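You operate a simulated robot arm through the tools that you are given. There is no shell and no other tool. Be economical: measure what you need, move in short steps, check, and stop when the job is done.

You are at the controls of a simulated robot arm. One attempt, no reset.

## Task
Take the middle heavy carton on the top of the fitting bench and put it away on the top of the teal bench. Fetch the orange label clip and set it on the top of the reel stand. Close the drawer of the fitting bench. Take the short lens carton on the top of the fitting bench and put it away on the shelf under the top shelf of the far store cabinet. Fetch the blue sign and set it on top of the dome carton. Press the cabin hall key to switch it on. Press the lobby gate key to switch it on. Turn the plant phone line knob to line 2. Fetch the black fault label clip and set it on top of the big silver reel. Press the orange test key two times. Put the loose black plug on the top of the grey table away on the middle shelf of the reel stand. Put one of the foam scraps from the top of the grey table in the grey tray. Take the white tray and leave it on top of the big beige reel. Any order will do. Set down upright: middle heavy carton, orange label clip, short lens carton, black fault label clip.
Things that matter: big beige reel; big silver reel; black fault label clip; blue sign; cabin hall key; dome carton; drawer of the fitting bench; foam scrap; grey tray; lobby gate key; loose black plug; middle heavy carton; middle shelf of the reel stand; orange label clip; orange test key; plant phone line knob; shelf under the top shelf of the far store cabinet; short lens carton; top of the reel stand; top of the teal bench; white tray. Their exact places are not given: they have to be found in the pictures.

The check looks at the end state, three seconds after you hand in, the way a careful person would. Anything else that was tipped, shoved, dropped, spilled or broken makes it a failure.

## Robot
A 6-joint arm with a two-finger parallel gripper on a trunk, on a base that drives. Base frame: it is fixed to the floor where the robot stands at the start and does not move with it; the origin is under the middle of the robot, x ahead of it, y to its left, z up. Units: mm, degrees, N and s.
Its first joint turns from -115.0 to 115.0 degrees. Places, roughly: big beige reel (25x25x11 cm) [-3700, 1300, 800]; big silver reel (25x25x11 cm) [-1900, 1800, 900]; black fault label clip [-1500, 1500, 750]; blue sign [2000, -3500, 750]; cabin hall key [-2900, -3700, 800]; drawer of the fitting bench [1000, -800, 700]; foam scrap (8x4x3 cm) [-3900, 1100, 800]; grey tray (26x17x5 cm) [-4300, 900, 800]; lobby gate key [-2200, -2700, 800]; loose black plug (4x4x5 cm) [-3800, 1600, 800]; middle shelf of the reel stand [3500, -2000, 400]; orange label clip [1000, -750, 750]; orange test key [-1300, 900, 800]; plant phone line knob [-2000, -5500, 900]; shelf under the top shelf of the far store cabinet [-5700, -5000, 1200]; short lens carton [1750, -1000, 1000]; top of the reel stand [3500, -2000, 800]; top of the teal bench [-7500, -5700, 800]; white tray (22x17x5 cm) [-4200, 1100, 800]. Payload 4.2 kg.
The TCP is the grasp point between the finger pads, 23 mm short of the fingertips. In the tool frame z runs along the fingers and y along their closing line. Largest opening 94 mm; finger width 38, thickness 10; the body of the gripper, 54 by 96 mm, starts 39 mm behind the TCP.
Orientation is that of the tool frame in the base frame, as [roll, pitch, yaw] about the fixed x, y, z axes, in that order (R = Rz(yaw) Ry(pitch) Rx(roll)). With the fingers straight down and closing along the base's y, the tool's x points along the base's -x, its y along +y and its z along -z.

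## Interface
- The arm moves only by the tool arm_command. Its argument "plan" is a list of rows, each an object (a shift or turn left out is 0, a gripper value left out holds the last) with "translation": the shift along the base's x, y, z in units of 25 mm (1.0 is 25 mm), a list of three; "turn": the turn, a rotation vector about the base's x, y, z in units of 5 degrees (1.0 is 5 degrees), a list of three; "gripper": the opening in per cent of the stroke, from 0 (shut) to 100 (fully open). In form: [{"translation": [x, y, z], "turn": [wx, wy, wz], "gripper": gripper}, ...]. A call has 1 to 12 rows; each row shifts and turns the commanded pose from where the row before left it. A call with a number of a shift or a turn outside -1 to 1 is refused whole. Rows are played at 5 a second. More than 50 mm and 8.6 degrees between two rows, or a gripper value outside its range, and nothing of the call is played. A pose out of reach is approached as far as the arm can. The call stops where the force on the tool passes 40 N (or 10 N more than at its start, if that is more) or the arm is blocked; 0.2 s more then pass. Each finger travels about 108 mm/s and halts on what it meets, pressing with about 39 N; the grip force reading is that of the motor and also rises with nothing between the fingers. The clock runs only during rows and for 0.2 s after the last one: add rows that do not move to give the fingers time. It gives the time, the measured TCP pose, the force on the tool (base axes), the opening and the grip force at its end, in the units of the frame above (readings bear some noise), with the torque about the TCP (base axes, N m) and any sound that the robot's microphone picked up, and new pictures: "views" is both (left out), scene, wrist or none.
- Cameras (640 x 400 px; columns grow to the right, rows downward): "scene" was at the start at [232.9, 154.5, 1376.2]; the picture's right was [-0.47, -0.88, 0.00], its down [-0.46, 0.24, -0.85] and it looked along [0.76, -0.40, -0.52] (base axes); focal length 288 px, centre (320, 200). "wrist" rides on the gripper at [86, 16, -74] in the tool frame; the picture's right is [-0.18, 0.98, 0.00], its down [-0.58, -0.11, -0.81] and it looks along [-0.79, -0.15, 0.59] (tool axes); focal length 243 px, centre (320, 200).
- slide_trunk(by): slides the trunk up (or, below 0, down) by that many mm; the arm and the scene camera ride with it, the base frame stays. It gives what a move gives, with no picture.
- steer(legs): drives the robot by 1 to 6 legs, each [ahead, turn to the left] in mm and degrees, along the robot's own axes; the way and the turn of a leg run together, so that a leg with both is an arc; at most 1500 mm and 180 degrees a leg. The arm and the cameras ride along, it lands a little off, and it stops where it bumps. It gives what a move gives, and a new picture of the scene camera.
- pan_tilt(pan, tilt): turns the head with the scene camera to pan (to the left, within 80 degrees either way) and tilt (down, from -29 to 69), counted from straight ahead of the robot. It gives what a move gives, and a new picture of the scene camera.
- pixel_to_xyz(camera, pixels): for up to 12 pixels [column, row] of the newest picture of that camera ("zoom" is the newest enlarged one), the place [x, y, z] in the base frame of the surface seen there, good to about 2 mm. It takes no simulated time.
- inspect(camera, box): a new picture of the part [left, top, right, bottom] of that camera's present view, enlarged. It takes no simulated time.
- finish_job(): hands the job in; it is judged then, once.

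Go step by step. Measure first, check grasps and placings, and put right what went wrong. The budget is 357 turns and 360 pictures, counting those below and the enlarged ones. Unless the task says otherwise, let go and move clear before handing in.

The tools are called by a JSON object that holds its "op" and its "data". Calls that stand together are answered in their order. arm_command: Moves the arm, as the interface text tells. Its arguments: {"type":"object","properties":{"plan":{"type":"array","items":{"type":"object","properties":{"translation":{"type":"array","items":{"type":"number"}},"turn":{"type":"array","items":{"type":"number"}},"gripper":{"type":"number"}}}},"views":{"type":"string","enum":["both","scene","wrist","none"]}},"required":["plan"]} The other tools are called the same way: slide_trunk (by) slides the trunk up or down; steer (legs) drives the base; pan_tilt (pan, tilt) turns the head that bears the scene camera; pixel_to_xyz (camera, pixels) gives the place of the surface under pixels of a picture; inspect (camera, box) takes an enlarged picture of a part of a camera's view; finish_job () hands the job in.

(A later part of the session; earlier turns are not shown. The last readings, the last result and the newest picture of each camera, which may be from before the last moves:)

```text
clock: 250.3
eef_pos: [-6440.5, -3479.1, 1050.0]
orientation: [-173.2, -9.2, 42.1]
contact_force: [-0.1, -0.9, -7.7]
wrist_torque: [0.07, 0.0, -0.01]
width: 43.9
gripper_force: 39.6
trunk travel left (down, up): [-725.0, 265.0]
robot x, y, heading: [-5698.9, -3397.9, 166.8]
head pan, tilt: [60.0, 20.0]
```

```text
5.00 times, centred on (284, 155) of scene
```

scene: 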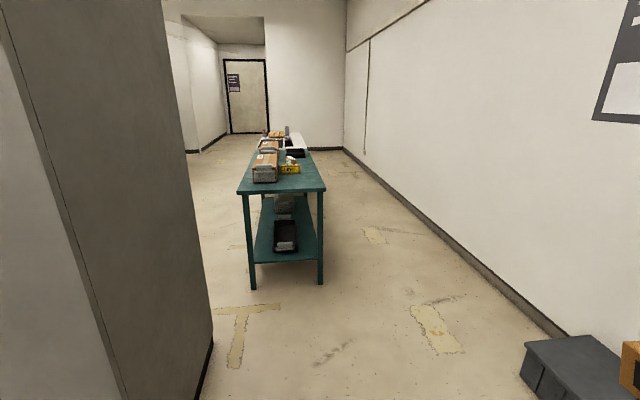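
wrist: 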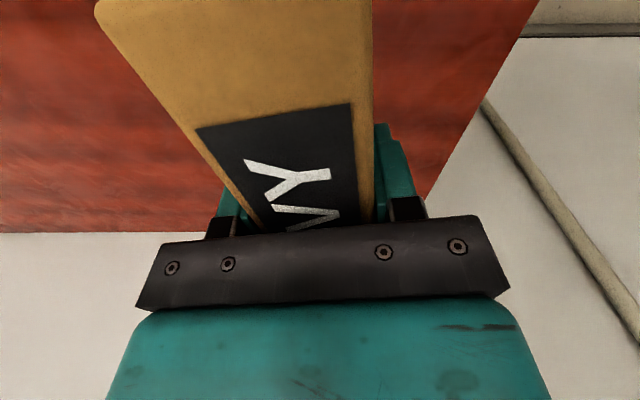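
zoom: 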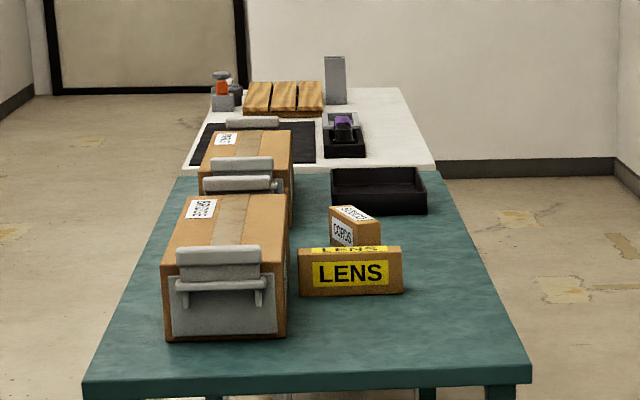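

Teal bench top z≈801, near edge v≈-8232, free strip in front of the LENS box. Turn left and drive up to it.

{"op": "steer", "data": {"legs": [[0, 64.5], [1400, 0]]}}

{"op": "pan_tilt", "data": {"pan": 0, "tilt": 35}}

```text
clock: 260.1
eef_pos: [-6806.2, -5195.7, 1049.9]
orientation: [-173.1, -9.2, 106.9]
contact_force: [0.7, 0.5, -9.0]
wrist_torque: [0.05, -0.01, -0.02]
width: 43.9
gripper_force: 38.7
trunk travel left (down, up): [-725.0, 265.0]
robot x, y, heading: [-6566.3, -4493.2, -128.3]
head pan, tilt: [60.0, 20.0]
```

scene: 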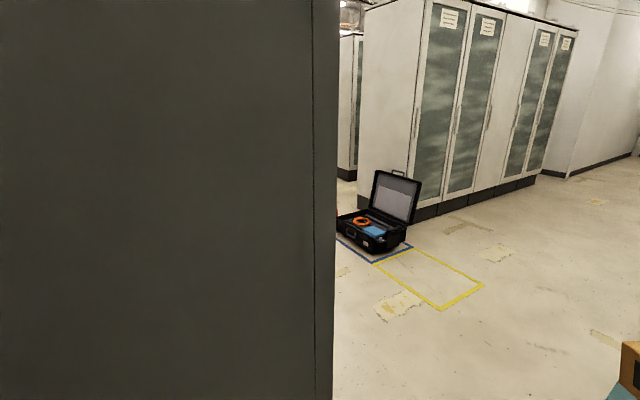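

```text
clock: 261.4
eef_pos: [-6806.0, -5195.8, 1048.8]
orientation: [-173.2, -9.2, 106.9]
contact_force: [0.0, 0.1, -8.6]
wrist_torque: [0.04, 0.04, 0.05]
width: 43.9
gripper_force: 39.3
trunk travel left (down, up): [-725.0, 265.0]
robot x, y, heading: [-6564.5, -4490.6, -128.5]
head pan, tilt: [0.0, 35.0]
```

scene: 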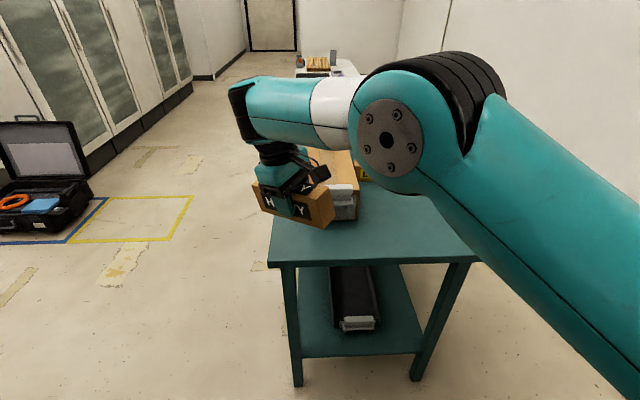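

Straighten the held carton and turn its long axis along the bench's near edge, then drive 160 mm closer.

{"op": "arm_command", "data": {"plan": [{"translation": [0, 0, 0.5], "turn": [-0.677, -0.919, 0]}, {"translation": [0, 0, 0.5], "turn": [-0.677, -0.919, 0]}, {"translation": [0, 0, 0], "turn": [0, 0, 0.9]}, {"turn": [0, 0, 0.9]}, {"turn": [0, 0, 0.9]}, {"turn": [0, 0, 0.9]}, {"turn": [0, 0, 0.9]}, {"turn": [0, 0, 0.9]}, {"turn": [0, 0, 0.9]}, {"turn": [0, 0, 0.9]}], "views": "none"}}

{"op": "steer", "data": {"legs": [[160, 0]]}}

```text
clock: 263.6
eef_pos: [-6806.5, -5197.4, 1073.7]
orientation: [-180.0, 0.0, 143.5]
contact_force: [0.2, 0.0, -8.3]
wrist_torque: [0.03, 0.06, 0.02]
width: 43.8
gripper_force: 38.8
trunk travel left (down, up): [-725.0, 265.0]
robot x, y, heading: [-6565.8, -4488.8, -128.6]
head pan, tilt: [0.0, 35.0]
```

```text
clock: 265.0
eef_pos: [-6904.4, -5319.7, 1073.3]
orientation: [-180.0, 0.0, 143.4]
contact_force: [0.8, -1.2, -8.5]
wrist_torque: [0.04, 0.01, -0.01]
width: 43.8
gripper_force: 38.0
trunk travel left (down, up): [-725.0, 265.0]
robot x, y, heading: [-6666.4, -4616.0, -128.4]
head pan, tilt: [0.0, 35.0]
```

scene: 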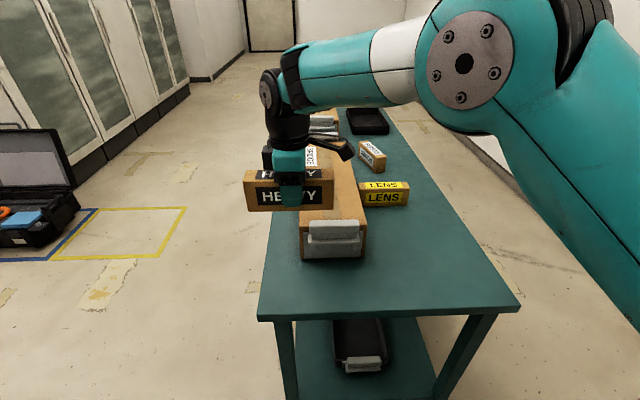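

Measure the free area right of the big carton, in front of LENS.

{"op": "pixel_to_xyz", "data": {"camera": "scene", "pixels": [[415, 260], [365, 255], [385, 207], [470, 270], [262, 315], [518, 300], [340, 190]]}}

```text
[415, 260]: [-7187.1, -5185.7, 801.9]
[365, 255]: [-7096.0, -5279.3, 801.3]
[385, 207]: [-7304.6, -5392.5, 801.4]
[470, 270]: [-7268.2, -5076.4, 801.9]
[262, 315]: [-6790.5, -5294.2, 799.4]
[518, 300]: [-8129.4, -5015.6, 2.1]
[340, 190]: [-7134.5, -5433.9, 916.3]
```

Target (-7200,-5190). Move across at height, then lower.

{"op": "arm_command", "data": {"plan": [{"translation": [-0.985, 0.433, 0]}, {"translation": [-0.985, 0.433, 0]}, {"translation": [-0.985, 0.433, 0]}, {"translation": [-0.985, 0.433, 0]}, {"translation": [-0.985, 0.433, 0]}, {"translation": [-0.985, 0.433, 0]}, {"translation": [-0.985, 0.433, 0]}, {"translation": [-0.985, 0.433, 0]}, {"translation": [-0.985, 0.433, 0]}, {"translation": [-0.985, 0.433, 0]}, {"translation": [-0.985, 0.433, 0]}, {"translation": [-0.985, 0.433, 0]}], "views": "none"}}

{"op": "arm_command", "data": {"plan": [{"translation": [0, 0, -1]}, {"translation": [0, 0, -1]}, {"translation": [0, 0, -1]}, {"translation": [0, 0, -1]}, {"translation": [0, 0, -1]}, {"translation": [0, 0, -1]}, {"translation": [0, 0, -1]}, {"translation": [0, 0, -1]}], "views": "scene"}}

```text
clock: 267.6
eef_pos: [-7198.3, -5190.5, 1074.3]
orientation: [180.0, 0.0, 143.5]
contact_force: [1.0, -0.1, -8.2]
wrist_torque: [0.03, 0.05, 0.0]
width: 43.8
gripper_force: 39.0
trunk travel left (down, up): [-725.0, 265.0]
robot x, y, heading: [-6662.3, -4619.4, -128.4]
head pan, tilt: [0.0, 35.0]
```

```text
clock: 269.4
eef_pos: [-7200.1, -5190.7, 874.3]
orientation: [-180.0, -0.1, 143.5]
contact_force: [0.2, -0.4, -7.6]
wrist_torque: [0.04, 0.05, -0.01]
width: 44.0
gripper_force: 39.4
trunk travel left (down, up): [-725.0, 265.0]
robot x, y, heading: [-6663.0, -4617.2, -128.1]
head pan, tilt: [0.0, 35.0]
```

scene: 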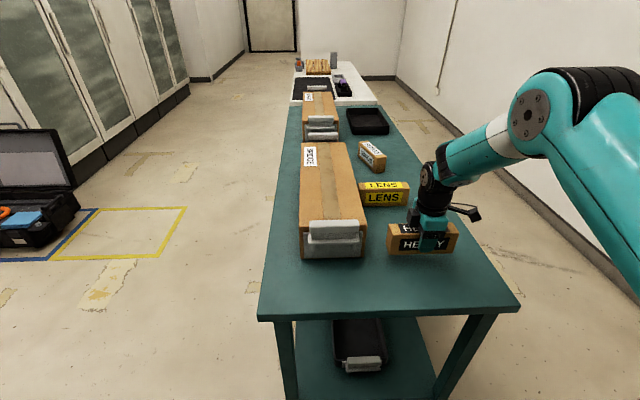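

Lower 34 mm, release and lift.

{"op": "arm_command", "data": {"plan": [{"translation": [0, 0, -1]}, {"translation": [0, 0, -0.3]}, {"translation": [0, 0, -0.08]}, {"gripper": 85}, {"gripper": 85}, {"gripper": 85}], "views": "none"}}

{"op": "arm_command", "data": {"plan": [{"translation": [0, 0, 1]}, {"translation": [0, 0, 1]}, {"translation": [0, 0, 1]}, {"translation": [0, 0, 1]}, {"translation": [0, 0, 1]}, {"translation": [0, 0, 1]}, {"translation": [0, 0, 1]}, {"translation": [0, 0, 1]}, {"translation": [0, 0, 1]}, {"translation": [0, 0, 1]}], "views": "scene"}}

```text
clock: 270.8
eef_pos: [-7199.7, -5190.2, 840.1]
orientation: [180.0, 0.0, 143.4]
contact_force: [-0.6, 0.5, -0.2]
wrist_torque: [-0.01, 0.0, -0.04]
width: 79.8
gripper_force: 0.1
trunk travel left (down, up): [-725.0, 265.0]
robot x, y, heading: [-6666.5, -4612.7, -128.1]
head pan, tilt: [0.0, 35.0]
```

```text
clock: 273.0
eef_pos: [-7196.8, -5190.8, 1088.3]
orientation: [-180.0, -0.1, 143.4]
contact_force: [0.3, 0.0, -0.4]
wrist_torque: [0.0, -0.01, 0.03]
width: 79.9
gripper_force: 0.0
trunk travel left (down, up): [-725.0, 265.0]
robot x, y, heading: [-6664.3, -4615.2, -128.2]
head pan, tilt: [0.0, 35.0]
```

scene: 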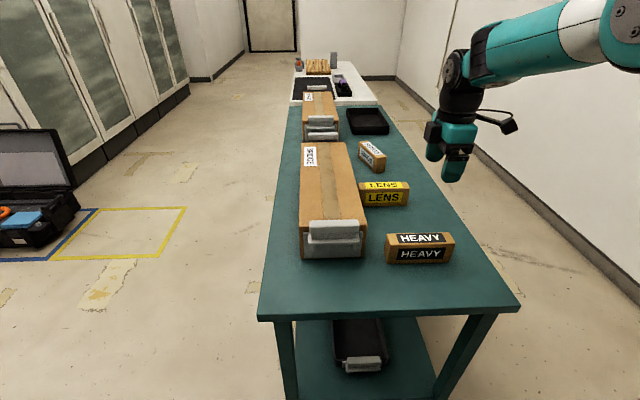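

HEAVY carton stands on the teal bench. Now back out and go to the console row from the right side to find the cabin/lobby keys.

{"op": "steer", "data": {"legs": [[-1400, 0], [0, 100]]}}

{"op": "pan_tilt", "data": {"pan": 15, "tilt": 18}}

```text
clock: 284.4
eef_pos: [-5100.1, -3892.5, 1088.5]
orientation: [-180.0, 0.0, -113.6]
contact_force: [-0.2, -0.3, 0.1]
wrist_torque: [0.0, -0.02, 0.0]
width: 80.0
gripper_force: 0.1
trunk travel left (down, up): [-725.0, 265.0]
robot x, y, heading: [-5784.0, -3492.5, -25.2]
head pan, tilt: [0.0, 35.0]
```

scene: 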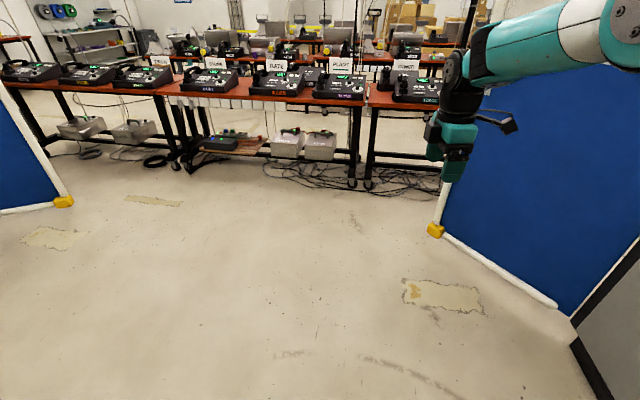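

```text
clock: 285.2
eef_pos: [-5101.1, -3891.5, 1087.6]
orientation: [-179.9, 0.0, -113.8]
contact_force: [0.5, -1.0, -1.0]
wrist_torque: [-0.01, 0.02, 0.01]
width: 79.9
gripper_force: 0.0
trunk travel left (down, up): [-725.0, 265.0]
robot x, y, heading: [-5782.7, -3499.6, -25.4]
head pan, tilt: [15.0, 18.0]
```

scene: 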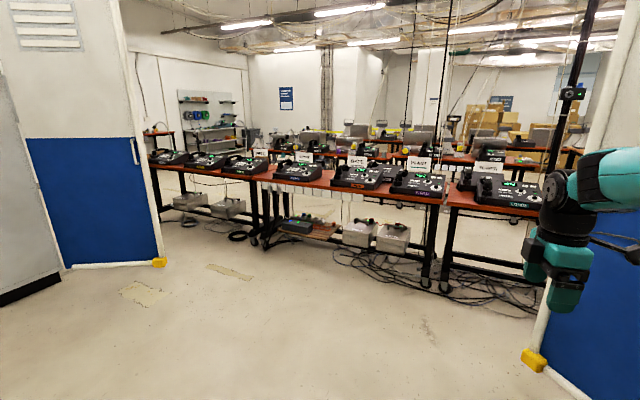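

Zoom to read console names.

{"op": "inspect", "data": {"camera": "scene", "box": [140, 125, 340, 215]}}

{"op": "inspect", "data": {"camera": "scene", "box": [310, 130, 560, 225]}}

```text
3.20 times, centred on (240, 170) of scene
```

zoom: 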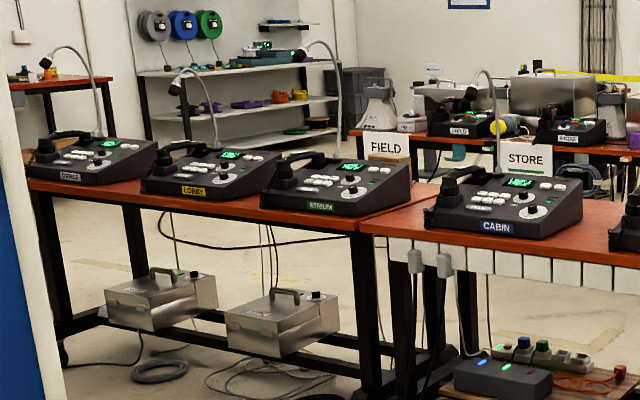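

```text
2.56 times, centred on (435, 178) of scene
```

zoom: 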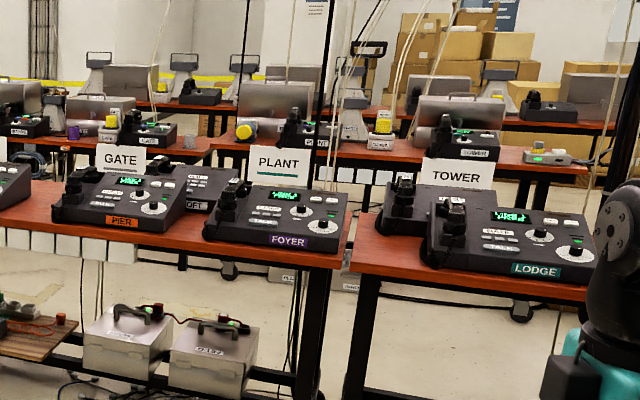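

LOBBY (yellow) and CABIN (blue) consoles are visible. Retract the arm 200 mm, then drive toward CABIN's front.

{"op": "arm_command", "data": {"plan": [{"translation": [-0.868, 0.497, 0], "gripper": 0}, {"translation": [-0.868, 0.497, 0]}, {"translation": [-0.868, 0.497, 0]}, {"translation": [-0.868, 0.497, 0]}, {"translation": [-0.868, 0.497, 0]}, {"translation": [-0.868, 0.497, 0]}, {"translation": [-0.868, 0.497, 0]}, {"translation": [-0.868, 0.497, 0]}], "views": "none"}}

{"op": "steer", "data": {"legs": [[0, 30], [1200, 0], [1000, 0], [0, -41]]}}

{"op": "pan_tilt", "data": {"pan": 5, "tilt": 30}}

```text
clock: 287.0
eef_pos: [-5275.7, -3792.8, 1087.4]
orientation: [-179.9, 0.0, -113.6]
contact_force: [0.1, -0.2, -0.2]
wrist_torque: [-0.02, -0.01, 0.01]
width: 0.0
gripper_force: 38.4
trunk travel left (down, up): [-725.0, 265.0]
robot x, y, heading: [-5781.0, -3499.5, -25.5]
head pan, tilt: [15.0, 18.0]
```

```text
clock: 301.2
eef_pos: [-3154.4, -3711.7, 1088.8]
orientation: [180.0, 0.0, -124.2]
contact_force: [0.1, -0.3, 0.7]
wrist_torque: [0.01, -0.02, 0.0]
width: 0.2
gripper_force: 39.6
trunk travel left (down, up): [-725.0, 265.0]
robot x, y, heading: [-3602.4, -3329.7, -35.9]
head pan, tilt: [15.0, 18.0]
```

scene: 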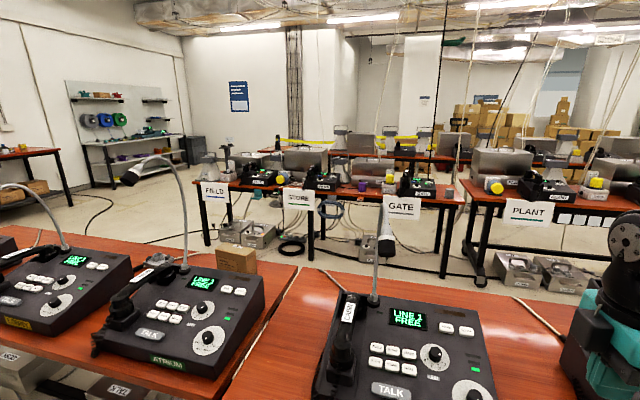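

```text
clock: 301.9
eef_pos: [-3155.4, -3712.8, 1087.2]
orientation: [-179.9, 0.0, -124.1]
contact_force: [0.3, 0.2, -0.5]
wrist_torque: [-0.02, 0.0, 0.01]
width: 0.0
gripper_force: 39.1
trunk travel left (down, up): [-725.0, 265.0]
robot x, y, heading: [-3594.2, -3330.4, -36.1]
head pan, tilt: [5.0, 30.0]
```

scene: 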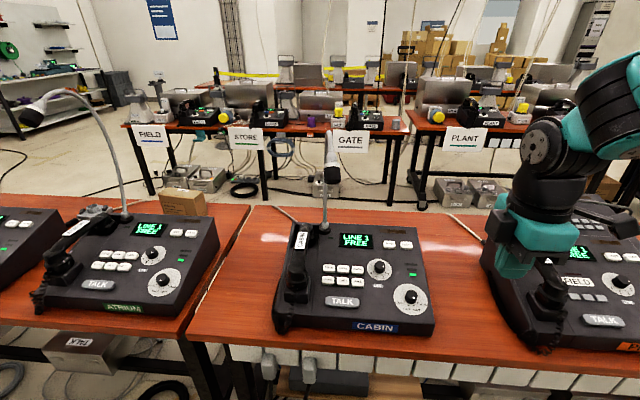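

Zoom on the CABIN console keys.

{"op": "inspect", "data": {"camera": "scene", "box": [270, 205, 450, 345]}}

```text
2.86 times, centred on (360, 275) of scene
```

zoom: 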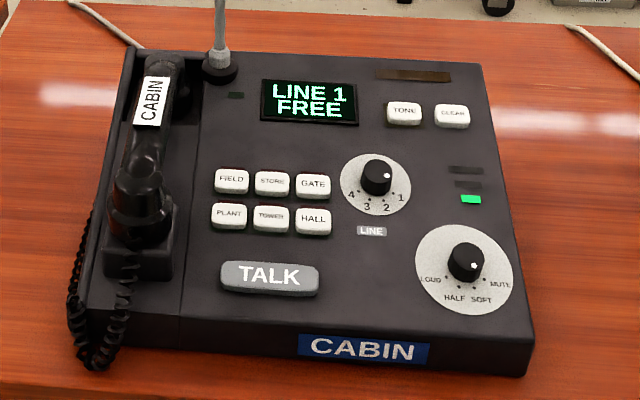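

HALL key at zoom (313,218). Measure keys and panel slope, and lamp position.

{"op": "pixel_to_xyz", "data": {"camera": "zoom", "pixels": [[313, 217], [313, 182], [271, 217], [400, 240], [250, 150], [350, 320], [219, 75], [220, 10], [375, 175], [200, 300]]}}

{"op": "pixel_to_xyz", "data": {"camera": "scene", "pixels": [[332, 175], [326, 200], [332, 140]]}}

```text
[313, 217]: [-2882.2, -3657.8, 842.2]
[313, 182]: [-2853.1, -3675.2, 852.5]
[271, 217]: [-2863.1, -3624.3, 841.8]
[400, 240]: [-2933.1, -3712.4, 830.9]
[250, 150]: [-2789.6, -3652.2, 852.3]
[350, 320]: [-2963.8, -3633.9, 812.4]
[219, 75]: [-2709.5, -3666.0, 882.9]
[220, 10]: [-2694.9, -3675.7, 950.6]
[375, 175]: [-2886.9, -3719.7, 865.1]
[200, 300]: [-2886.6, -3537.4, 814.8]
```

```text
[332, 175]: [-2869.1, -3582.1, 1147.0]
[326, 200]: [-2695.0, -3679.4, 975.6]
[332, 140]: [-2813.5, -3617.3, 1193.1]
```

The lamp head hangs above the console at z≈1150, so I'll press with the tool tilted forward from the robot side. First rotate the wrist to neutral yaw.

{"op": "arm_command", "data": {"plan": [{"turn": [0, 0, -1]}, {"turn": [0, 0, -1]}, {"turn": [0, 0, -1]}, {"turn": [0, 0, -1]}, {"turn": [0, 0, -1]}, {"turn": [0, 0, -1]}, {"turn": [0, 0, -1]}, {"turn": [0, 0, -1]}, {"turn": [0, 0, -1]}, {"turn": [0, 0, -1]}, {"turn": [0, 0, -1]}, {"turn": [0, 0, -1]}], "views": "none"}}

{"op": "arm_command", "data": {"plan": [{"turn": [0, 0, -1]}, {"turn": [0, 0, -1]}, {"turn": [0, 0, -1]}, {"turn": [0, 0, -1]}, {"turn": [0, 0, -1]}, {"turn": [0, 0, -1]}, {"turn": [0, 0, -0.45]}, {"turn": [-0.592, -0.806, 0]}, {"turn": [-0.592, -0.806, 0]}, {"turn": [-0.592, -0.806, 0]}, {"turn": [-0.592, -0.806, 0]}], "views": "none"}}

{"op": "arm_command", "data": {"plan": [{"translation": [0.2, 0.3, -0.8], "turn": [-0.592, -0.806, 0]}, {"translation": [0.2, 0.3, -0.8], "turn": [-0.592, -0.806, 0]}, {"translation": [0.2, 0.3, -0.8], "turn": [-0.592, -0.806, 0]}, {"translation": [0.2, 0.3, -0.8], "turn": [-0.592, -0.806, 0]}, {"translation": [0.2, 0.3, -0.8]}], "views": "scene"}}

```text
clock: 304.6
eef_pos: [-3154.4, -3711.2, 1088.0]
orientation: [180.0, 0.0, 175.8]
contact_force: [-0.8, -0.2, 0.2]
wrist_torque: [0.0, -0.02, -0.01]
width: 0.0
gripper_force: 39.2
trunk travel left (down, up): [-725.0, 265.0]
robot x, y, heading: [-3597.9, -3331.6, -35.9]
head pan, tilt: [5.0, 30.0]
```

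```text
clock: 306.9
eef_pos: [-3154.8, -3713.1, 1089.4]
orientation: [180.0, 20.1, 143.6]
contact_force: [0.1, -0.1, -0.9]
wrist_torque: [-0.01, -0.01, -0.02]
width: 0.2
gripper_force: 39.1
trunk travel left (down, up): [-725.0, 265.0]
robot x, y, heading: [-3595.1, -3333.0, -36.3]
head pan, tilt: [5.0, 30.0]
```

```text
clock: 308.1
eef_pos: [-3121.3, -3676.6, 989.5]
orientation: [179.9, 40.0, 143.6]
contact_force: [-0.5, 1.2, 0.1]
wrist_torque: [0.0, 0.02, -0.02]
width: 0.0
gripper_force: 38.8
out of reach, approached as far as the arm can: row 4
trunk travel left (down, up): [-725.0, 265.0]
robot x, y, heading: [-3594.8, -3331.4, -36.0]
head pan, tilt: [5.0, 30.0]
```

scene: 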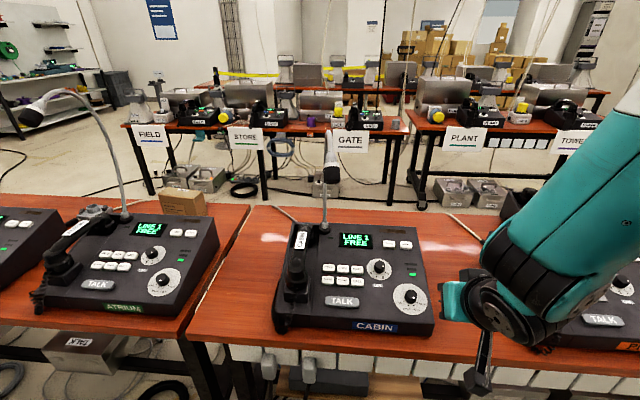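

Pose is reached. Lower to z≈925 first (staying below the lamp head), then move over the HALL key.

{"op": "arm_command", "data": {"plan": [{"translation": [0, 0, -0.9]}, {"translation": [0, 0, -0.9]}, {"translation": [0, 0, -0.8]}, {"translation": [0.9, 0.12, 0]}, {"translation": [0.9, 0.12, 0]}, {"translation": [0.9, 0.12, 0]}, {"translation": [0.9, 0.12, 0]}, {"translation": [0.9, 0.12, 0]}, {"translation": [0.9, 0.12, 0]}, {"translation": [0.9, 0.12, 0]}, {"translation": [0.9, 0.12, 0]}, {"translation": [0.9, 0.12, 0]}], "views": "both"}}

```text
clock: 310.8
eef_pos: [-2918.1, -3649.3, 922.0]
orientation: [-180.0, 39.9, 143.6]
contact_force: [-0.6, 0.2, -0.5]
wrist_torque: [0.0, 0.03, 0.0]
width: 0.0
gripper_force: 38.6
trunk travel left (down, up): [-725.0, 265.0]
robot x, y, heading: [-3597.5, -3328.1, -36.2]
head pan, tilt: [5.0, 30.0]
```

scene: 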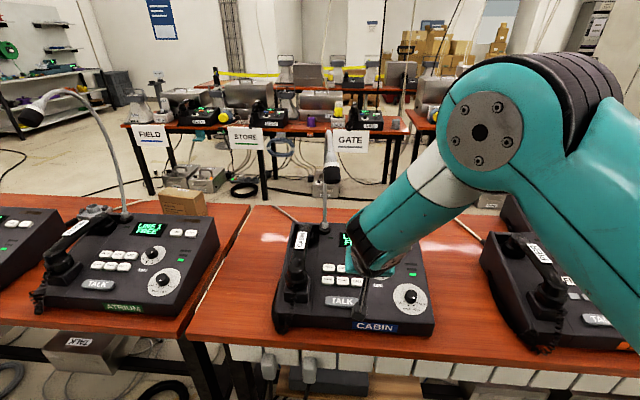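
wrist: 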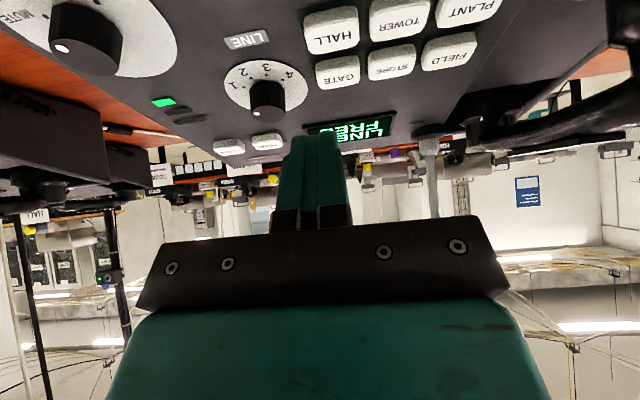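

Move to pre-contact and approach along the panel normal, 28 mm.

{"op": "arm_command", "data": {"plan": [{"translation": [0.86, 0.09, -1]}, {"translation": [0.069, -0.051, -0.287]}, {"translation": [0.069, -0.051, -0.287]}, {"translation": [0.069, -0.051, -0.287]}, {"translation": [0.035, -0.026, -0.144]}], "views": "none"}}

{"op": "inspect", "data": {"camera": "scene", "box": [280, 220, 440, 330]}}

```text
clock: 311.9
eef_pos: [-2890.7, -3653.3, 872.2]
orientation: [180.0, 40.0, 143.6]
contact_force: [-0.2, -0.2, -0.6]
wrist_torque: [0.02, 0.02, 0.0]
width: 0.0
gripper_force: 38.9
trunk travel left (down, up): [-725.0, 265.0]
robot x, y, heading: [-3597.4, -3327.6, -35.9]
head pan, tilt: [5.0, 30.0]
```

```text
3.64 times, centred on (360, 275) of scene
```

zoom: 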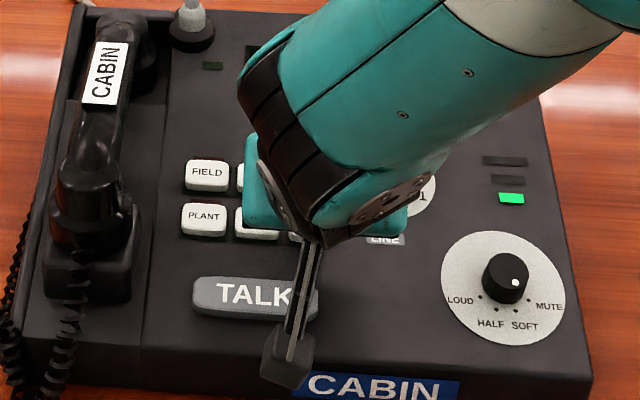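

Check the wrist view before pressing.

{"op": "inspect", "data": {"camera": "wrist", "box": [200, 0, 520, 200]}}

```text
2.00 times, centred on (360, 100) of wrist
```

zoom: 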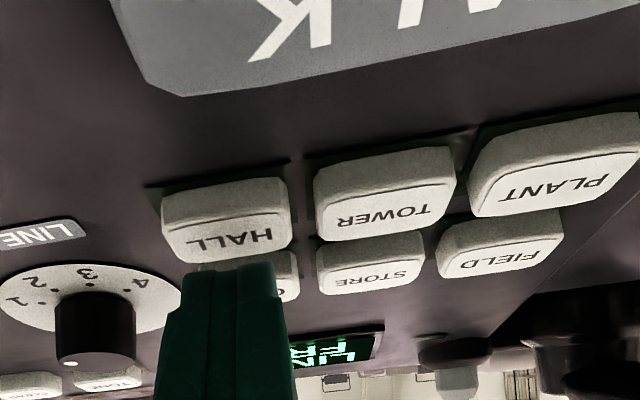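

Tip lines up with HALL. Press in 3 mm steps, watching force/sound.

{"op": "arm_command", "data": {"plan": [{"translation": [0.028, -0.02, -0.115]}, {"translation": [0.028, -0.02, -0.115]}, {"translation": [0.028, -0.02, -0.115]}, {"translation": [0.028, -0.02, -0.115]}], "views": "wrist"}}

```text
clock: 312.9
eef_pos: [-2887.6, -3653.1, 862.1]
orientation: [179.8, 40.1, 143.6]
contact_force: [-4.9, 3.4, 10.3]
wrist_torque: [0.11, 0.11, -0.01]
width: 0.0
gripper_force: 39.0
trunk travel left (down, up): [-725.0, 265.0]
robot x, y, heading: [-3600.4, -3332.0, -35.8]
head pan, tilt: [5.0, 30.0]
heard: click
```

wrist: 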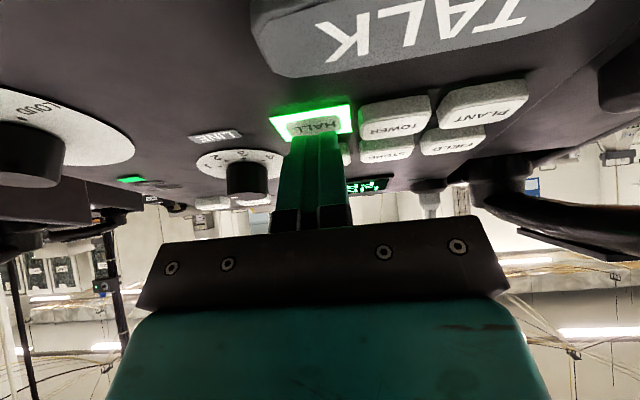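

Click heard and HALL lit green. Retreat along the normal and back out; confirm it stays lit.

{"op": "arm_command", "data": {"plan": [{"translation": [-0.12, 0.085, 0.48]}, {"translation": [-0.24, 0.17, 0.96]}, {"translation": [-0.24, 0.17, 0.96]}, {"translation": [-0.9, 0.3, 0]}, {"translation": [-0.9, 0.3, 0]}, {"translation": [-0.9, 0.3, 0]}, {"translation": [-0.9, 0.3, 0]}, {"translation": [-0.9, 0.3, 0]}], "views": "scene"}}

{"op": "inspect", "data": {"camera": "scene", "box": [270, 205, 450, 345]}}

```text
clock: 314.8
eef_pos: [-3015.3, -3606.6, 922.8]
orientation: [179.8, 40.1, 143.6]
contact_force: [0.4, -0.5, 0.2]
wrist_torque: [-0.02, -0.02, -0.01]
width: 0.1
gripper_force: 38.9
trunk travel left (down, up): [-725.0, 265.0]
robot x, y, heading: [-3602.8, -3336.7, -36.0]
head pan, tilt: [5.0, 30.0]
```

scene: 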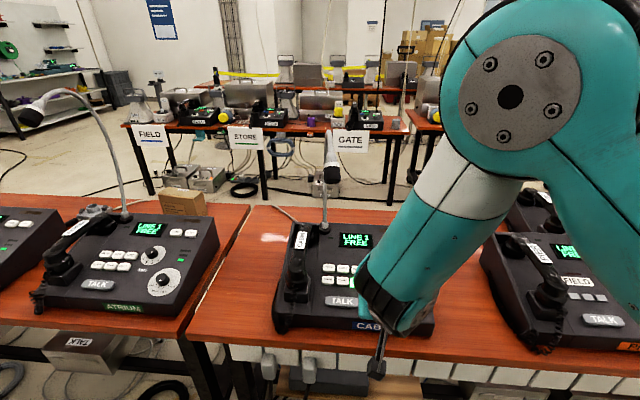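

```text
2.86 times, centred on (360, 275) of scene
```

zoom: 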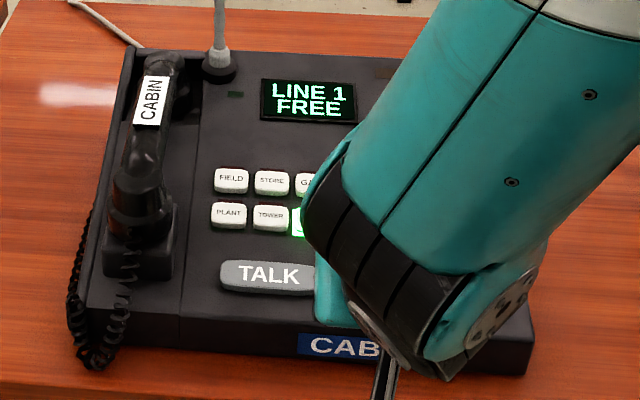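

HALL stays lit. Now LOBBY: retract/raise the arm a bit, then work past the first door tip carefully.

{"op": "arm_command", "data": {"plan": [{"translation": [-0.9, 0.42, 0.6]}, {"translation": [-0.9, 0.42, 0.6]}, {"translation": [-0.9, 0.42, 0.6]}, {"translation": [-0.9, 0.42, 0.6]}, {"translation": [-0.9, 0.42, 0.6]}], "views": "none"}}

{"op": "steer", "data": {"legs": [[0, 64.7], [500, 0], [0, 15], [230, 0], [0, 10]]}}

{"op": "pan_tilt", "data": {"pan": 15, "tilt": 40}}

```text
clock: 315.9
eef_pos: [-3121.6, -3553.8, 996.8]
orientation: [-180.0, 40.0, 143.6]
contact_force: [1.1, -0.1, 0.5]
wrist_torque: [0.0, 0.02, 0.02]
width: 0.0
gripper_force: 39.1
out of reach, approached as far as the arm can: row 5
trunk travel left (down, up): [-725.0, 265.0]
robot x, y, heading: [-3595.9, -3327.6, -36.1]
head pan, tilt: [5.0, 30.0]
```

```text
clock: 324.6
eef_pos: [-2775.4, -2452.6, 996.7]
orientation: [-180.0, 40.0, -126.3]
contact_force: [0.4, -0.3, -0.6]
wrist_torque: [0.01, -0.02, 0.02]
width: 0.1
gripper_force: 39.3
trunk travel left (down, up): [-725.0, 265.0]
robot x, y, heading: [-2995.1, -2930.1, 53.9]
head pan, tilt: [5.0, 30.0]
```

scene: 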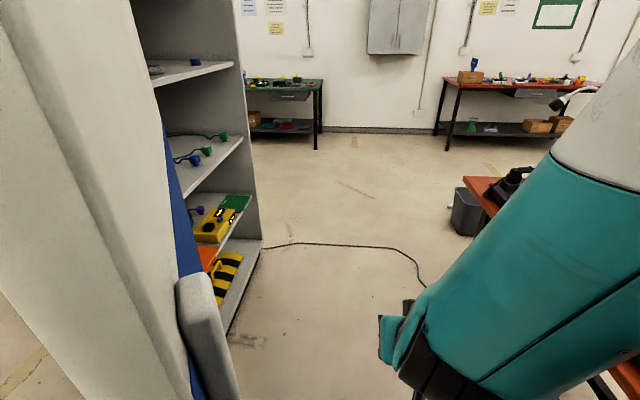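

```text
clock: 325.4
eef_pos: [-2776.4, -2453.0, 997.9]
orientation: [179.9, 40.1, -126.3]
contact_force: [-0.7, -1.2, 0.3]
wrist_torque: [0.01, 0.03, 0.01]
width: 0.1
gripper_force: 38.8
trunk travel left (down, up): [-725.0, 265.0]
robot x, y, heading: [-3000.1, -2933.8, 54.1]
head pan, tilt: [15.0, 40.0]
```

scene: 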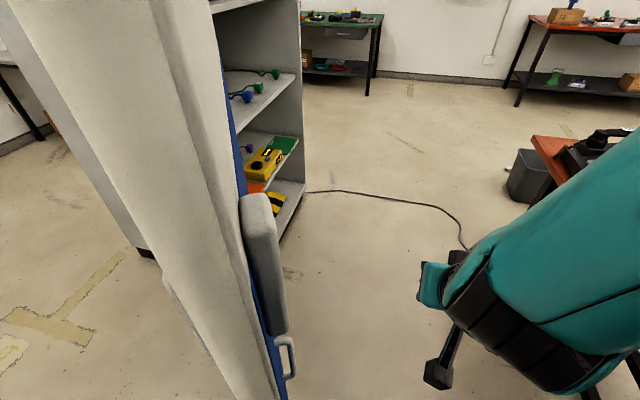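

Measure the door tip and its handle against my left side.

{"op": "pixel_to_xyz", "data": {"camera": "scene", "pixels": [[292, 355], [285, 330], [280, 300], [255, 240], [275, 390], [240, 380]]}}

```text
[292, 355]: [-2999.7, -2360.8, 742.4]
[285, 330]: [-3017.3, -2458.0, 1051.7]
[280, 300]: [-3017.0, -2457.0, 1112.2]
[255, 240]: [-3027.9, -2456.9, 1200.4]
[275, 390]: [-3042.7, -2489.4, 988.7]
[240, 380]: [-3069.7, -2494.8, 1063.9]
```

Clearance is ~29 mm; shift a little right first, then pass the tip, veer left and turn to face LOBBY.

{"op": "steer", "data": {"legs": [[0, -5], [280, 0], [0, 5], [350, 0], [0, 14], [300, 0]]}}

```text
clock: 332.7
eef_pos: [-2395.8, -1635.5, 996.8]
orientation: [179.9, 40.0, -112.1]
contact_force: [-1.0, 0.2, 0.1]
wrist_torque: [0.0, 0.0, 0.04]
width: 0.0
gripper_force: 38.9
trunk travel left (down, up): [-725.0, 265.0]
robot x, y, heading: [-2498.0, -2153.4, 68.4]
head pan, tilt: [15.0, 40.0]
```

scene: 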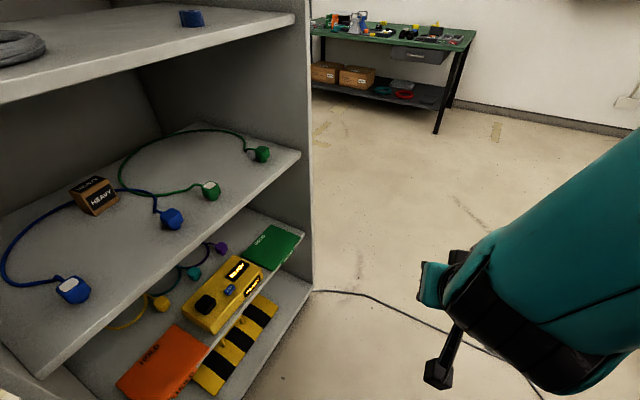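

{"op": "steer", "data": {"legs": [[0, -104.5]]}}

{"op": "pan_tilt", "data": {"pan": 0, "tilt": 38}}

```text
clock: 337.5
eef_pos: [-2021.9, -2378.7, 996.1]
orientation: [179.9, 40.0, 143.0]
contact_force: [-0.2, -0.1, 0.4]
wrist_torque: [0.01, -0.02, -0.02]
width: 0.1
gripper_force: 39.2
trunk travel left (down, up): [-725.0, 265.0]
robot x, y, heading: [-2493.3, -2152.2, -36.4]
head pan, tilt: [15.0, 40.0]
```

scene: 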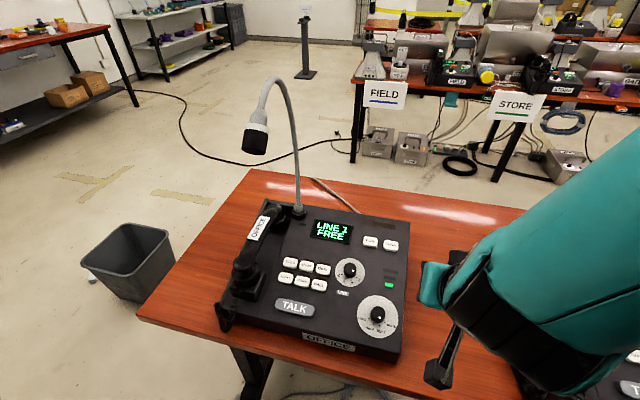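

```text
clock: 338.3
eef_pos: [-2022.5, -2379.1, 997.0]
orientation: [180.0, 40.1, 143.1]
contact_force: [0.0, 0.5, 0.5]
wrist_torque: [0.01, 0.01, 0.01]
width: 0.0
gripper_force: 39.0
trunk travel left (down, up): [-725.0, 265.0]
robot x, y, heading: [-2494.7, -2150.4, -36.5]
head pan, tilt: [0.0, 38.0]
```

scene: 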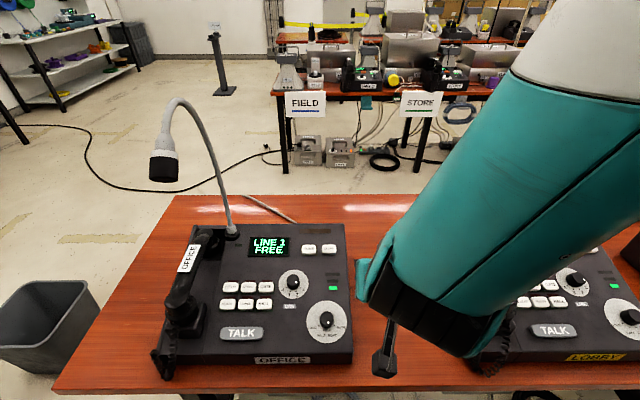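

LOBBY is right of me; pan right to view it and its lamp.

{"op": "pan_tilt", "data": {"pan": -35, "tilt": 38}}

{"op": "inspect", "data": {"camera": "scene", "box": [180, 200, 400, 350]}}

```text
clock: 339.3
eef_pos: [-2021.7, -2380.2, 996.9]
orientation: [-180.0, 40.0, 143.0]
contact_force: [-0.6, 0.1, -0.1]
wrist_torque: [0.02, -0.01, -0.01]
width: 0.0
gripper_force: 39.2
trunk travel left (down, up): [-725.0, 265.0]
robot x, y, heading: [-2495.7, -2147.1, -36.5]
head pan, tilt: [-35.0, 38.0]
```

scene: 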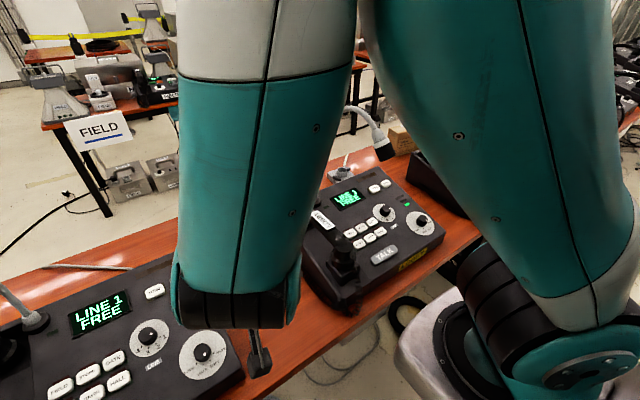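

```text
2.67 times, centred on (290, 275) of scene
```

zoom: 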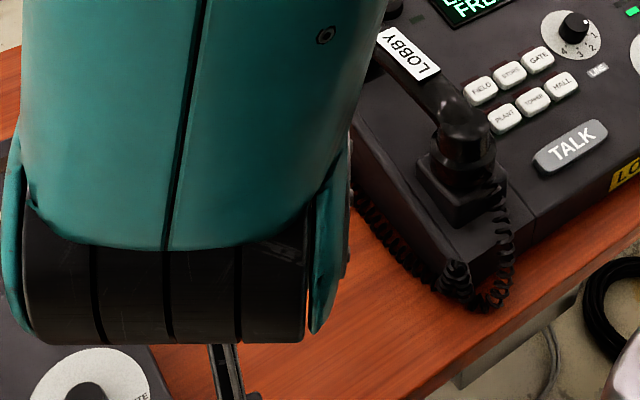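

{"op": "pixel_to_xyz", "data": {"camera": "zoom", "pixels": [[537, 58], [563, 84], [509, 72], [505, 117], [570, 150], [460, 130]]}}

{"op": "pixel_to_xyz", "data": {"camera": "scene", "pixels": [[386, 155], [380, 142], [372, 130], [350, 108], [346, 155]]}}

```text
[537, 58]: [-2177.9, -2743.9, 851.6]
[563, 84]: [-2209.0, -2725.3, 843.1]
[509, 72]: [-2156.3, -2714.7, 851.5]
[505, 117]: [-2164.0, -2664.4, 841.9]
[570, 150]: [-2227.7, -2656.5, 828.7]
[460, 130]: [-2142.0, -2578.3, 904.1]
```

```text
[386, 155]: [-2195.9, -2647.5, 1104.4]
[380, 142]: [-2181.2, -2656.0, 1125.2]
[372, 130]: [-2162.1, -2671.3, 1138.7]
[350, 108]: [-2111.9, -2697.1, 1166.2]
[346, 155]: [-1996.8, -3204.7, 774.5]
```

GATE key of LOBBY at (-2178,-2744,852). Lower slightly and slide sideways in front of the handset/lamp.

{"op": "arm_command", "data": {"plan": [{"translation": [-0.3, 0.2, -0.8]}, {"translation": [-0.3, 0.2, -0.8]}, {"translation": [-0.592, -0.806, 0]}, {"translation": [-0.592, -0.806, 0]}, {"translation": [-0.592, -0.806, 0]}, {"translation": [-0.592, -0.806, 0]}, {"translation": [-0.592, -0.806, 0]}, {"translation": [-0.592, -0.806, 0]}, {"translation": [-0.592, -0.806, 0]}, {"translation": [-0.592, -0.806, 0]}], "views": "both"}}

```text
clock: 341.5
eef_pos: [-2039.7, -2529.3, 937.2]
orientation: [-180.0, 39.9, 143.1]
contact_force: [-0.2, 0.3, 0.1]
wrist_torque: [0.02, 0.03, -0.03]
width: 0.0
gripper_force: 38.9
out of reach, approached as far as the arm can: row 1, 2, 3, 4, 5, 6, 7, 8, 9, 10
trunk travel left (down, up): [-725.0, 265.0]
robot x, y, heading: [-2495.5, -2153.7, -36.4]
head pan, tilt: [-35.0, 38.0]
```

scene: 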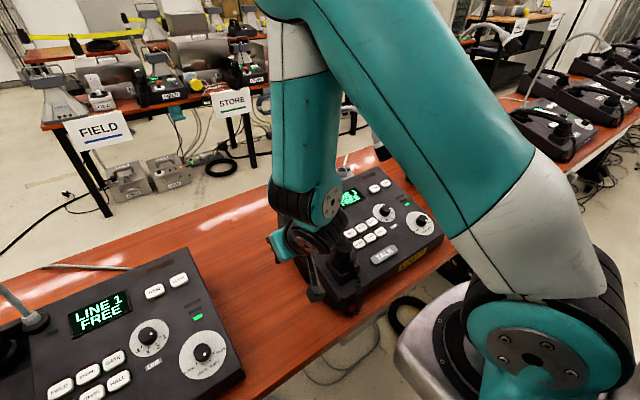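
wrist: 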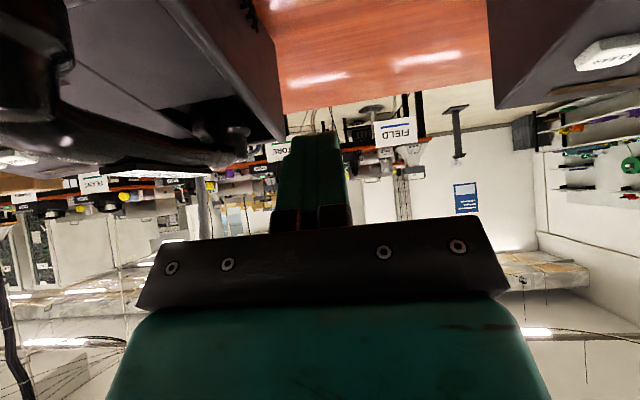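

The arm is at its inner reach limit with the tilt. Raise a bit, then back the robot 110 mm.

{"op": "arm_command", "data": {"plan": [{"translation": [0.1, 0.13, 0.8]}, {"translation": [0, 0, 0.8]}], "views": "none"}}

{"op": "steer", "data": {"legs": [[-110, 0]]}}

```text
clock: 342.1
eef_pos: [-2033.0, -2528.2, 977.5]
orientation: [180.0, 40.0, 143.1]
contact_force: [-0.3, -0.8, -0.2]
wrist_torque: [-0.01, -0.02, 0.0]
width: 0.1
gripper_force: 39.0
out of reach, approached as far as the arm can: row 2
trunk travel left (down, up): [-725.0, 265.0]
robot x, y, heading: [-2495.8, -2150.9, -36.3]
head pan, tilt: [-35.0, 38.0]
```

```text
clock: 343.3
eef_pos: [-2121.7, -2463.7, 977.3]
orientation: [179.9, 39.9, 143.1]
contact_force: [-1.0, 0.3, 0.3]
wrist_torque: [-0.01, -0.03, 0.01]
width: 0.1
gripper_force: 38.6
trunk travel left (down, up): [-725.0, 265.0]
robot x, y, heading: [-2585.1, -2085.8, -36.6]
head pan, tilt: [-35.0, 38.0]
```

scene: 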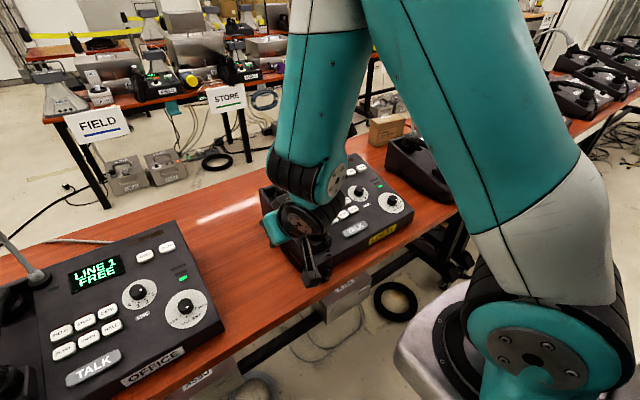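

Slide along the table edge to the key's column.

{"op": "arm_command", "data": {"plan": [{"translation": [-0.61, -0.83, -0.1]}, {"translation": [-0.61, -0.83, -0.1]}, {"translation": [-0.61, -0.83, -0.1]}, {"translation": [-0.61, -0.83, -0.1]}, {"translation": [-0.61, -0.83, -0.1]}, {"translation": [-0.61, -0.83, -0.1]}, {"translation": [-0.61, -0.83, -0.1]}, {"translation": [-0.61, -0.83, -0.1]}, {"translation": [-0.61, -0.83, -0.1]}, {"translation": [-0.61, -0.83, -0.1]}], "views": "both"}}

```text
clock: 345.5
eef_pos: [-2264.5, -2675.7, 951.2]
orientation: [180.0, 39.8, 143.0]
contact_force: [0.2, 0.0, -0.4]
wrist_torque: [-0.02, 0.02, -0.03]
width: 0.0
gripper_force: 38.9
out of reach, approached as far as the arm can: row 1, 2
trunk travel left (down, up): [-725.0, 265.0]
robot x, y, heading: [-2581.1, -2086.7, -36.4]
head pan, tilt: [-35.0, 38.0]
```

scene: 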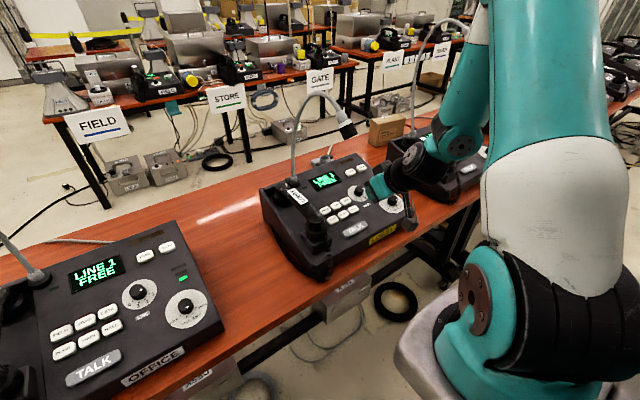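
wrist: 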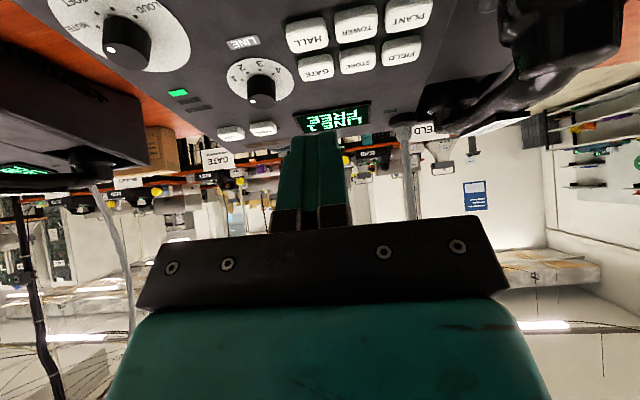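

Aligned. Move to pre-contact and approach.

{"op": "arm_command", "data": {"plan": [{"translation": [0.96, -0.77, -0.6]}, {"translation": [0.96, -0.77, -0.6]}, {"translation": [0.96, -0.77, -0.6]}, {"translation": [0.069, -0.051, -0.287]}, {"translation": [0.069, -0.051, -0.287]}, {"translation": [0.069, -0.051, -0.287]}], "views": "wrist"}}

```text
clock: 346.9
eef_pos: [-2187.6, -2735.9, 884.9]
orientation: [-179.9, 40.0, 143.1]
contact_force: [-0.3, -0.1, 0.2]
wrist_torque: [0.01, -0.02, 0.0]
width: 0.1
gripper_force: 38.8
trunk travel left (down, up): [-725.0, 265.0]
robot x, y, heading: [-2580.8, -2085.9, -36.5]
head pan, tilt: [-35.0, 38.0]
```

wrist: 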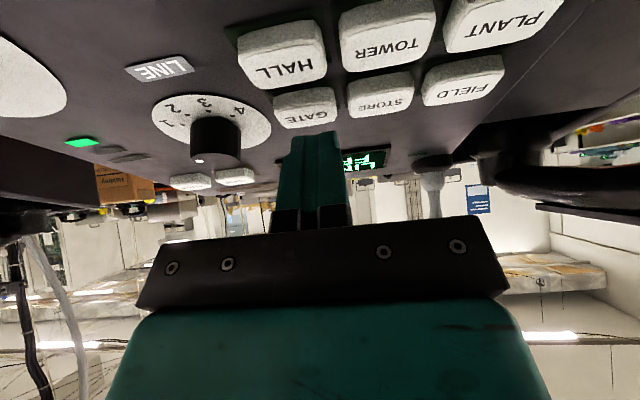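

Slight lateral correction, then press.

{"op": "arm_command", "data": {"plan": [{"translation": [-0.04, -0.12, -0.115]}, {"translation": [0.028, -0.02, -0.115]}, {"translation": [0.028, -0.02, -0.115]}, {"translation": [0.028, -0.02, -0.115]}], "views": "wrist"}}

```text
clock: 347.9
eef_pos: [-2186.5, -2741.0, 873.1]
orientation: [-179.9, 40.1, 143.1]
contact_force: [-1.2, 0.6, 2.5]
wrist_torque: [-0.06, 0.01, -0.01]
width: 0.0
gripper_force: 39.2
trunk travel left (down, up): [-725.0, 265.0]
robot x, y, heading: [-2581.7, -2084.8, -36.3]
head pan, tilt: [-35.0, 38.0]
heard: click
```

wrist: 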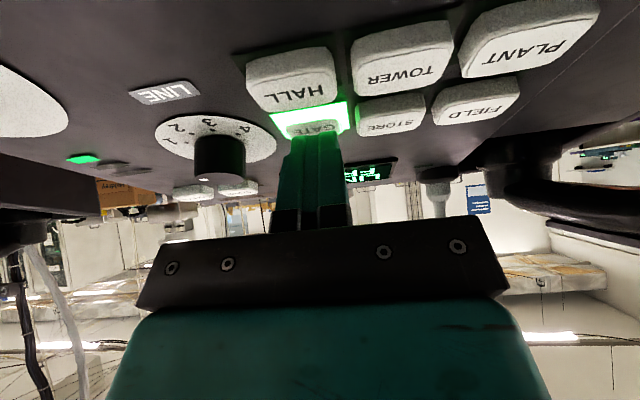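

GATE is lit after a click. Retreat.

{"op": "arm_command", "data": {"plan": [{"translation": [-0.12, 0.085, 0.48]}, {"translation": [-0.24, 0.17, 0.96]}, {"translation": [-0.24, 0.17, 0.96]}, {"translation": [-0.806, 0.592, 0]}, {"translation": [-0.806, 0.592, 0]}, {"translation": [-0.806, 0.592, 0]}, {"translation": [-0.806, 0.592, 0]}], "views": "none"}}

{"op": "inspect", "data": {"camera": "scene", "box": [240, 130, 480, 280]}}

```text
clock: 349.5
eef_pos: [-2283.8, -2671.6, 932.6]
orientation: [-179.9, 39.9, 143.1]
contact_force: [0.7, -0.1, 0.4]
wrist_torque: [0.04, 0.01, -0.02]
width: 0.0
gripper_force: 38.6
trunk travel left (down, up): [-725.0, 265.0]
robot x, y, heading: [-2584.4, -2084.8, -36.4]
head pan, tilt: [-35.0, 38.0]
```

```text
2.67 times, centred on (360, 205) of scene
```

zoom: 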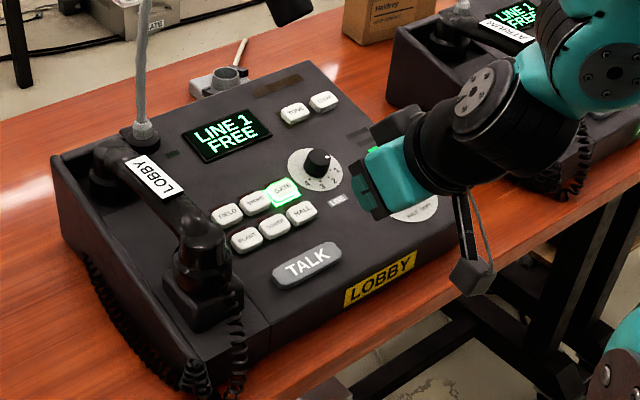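

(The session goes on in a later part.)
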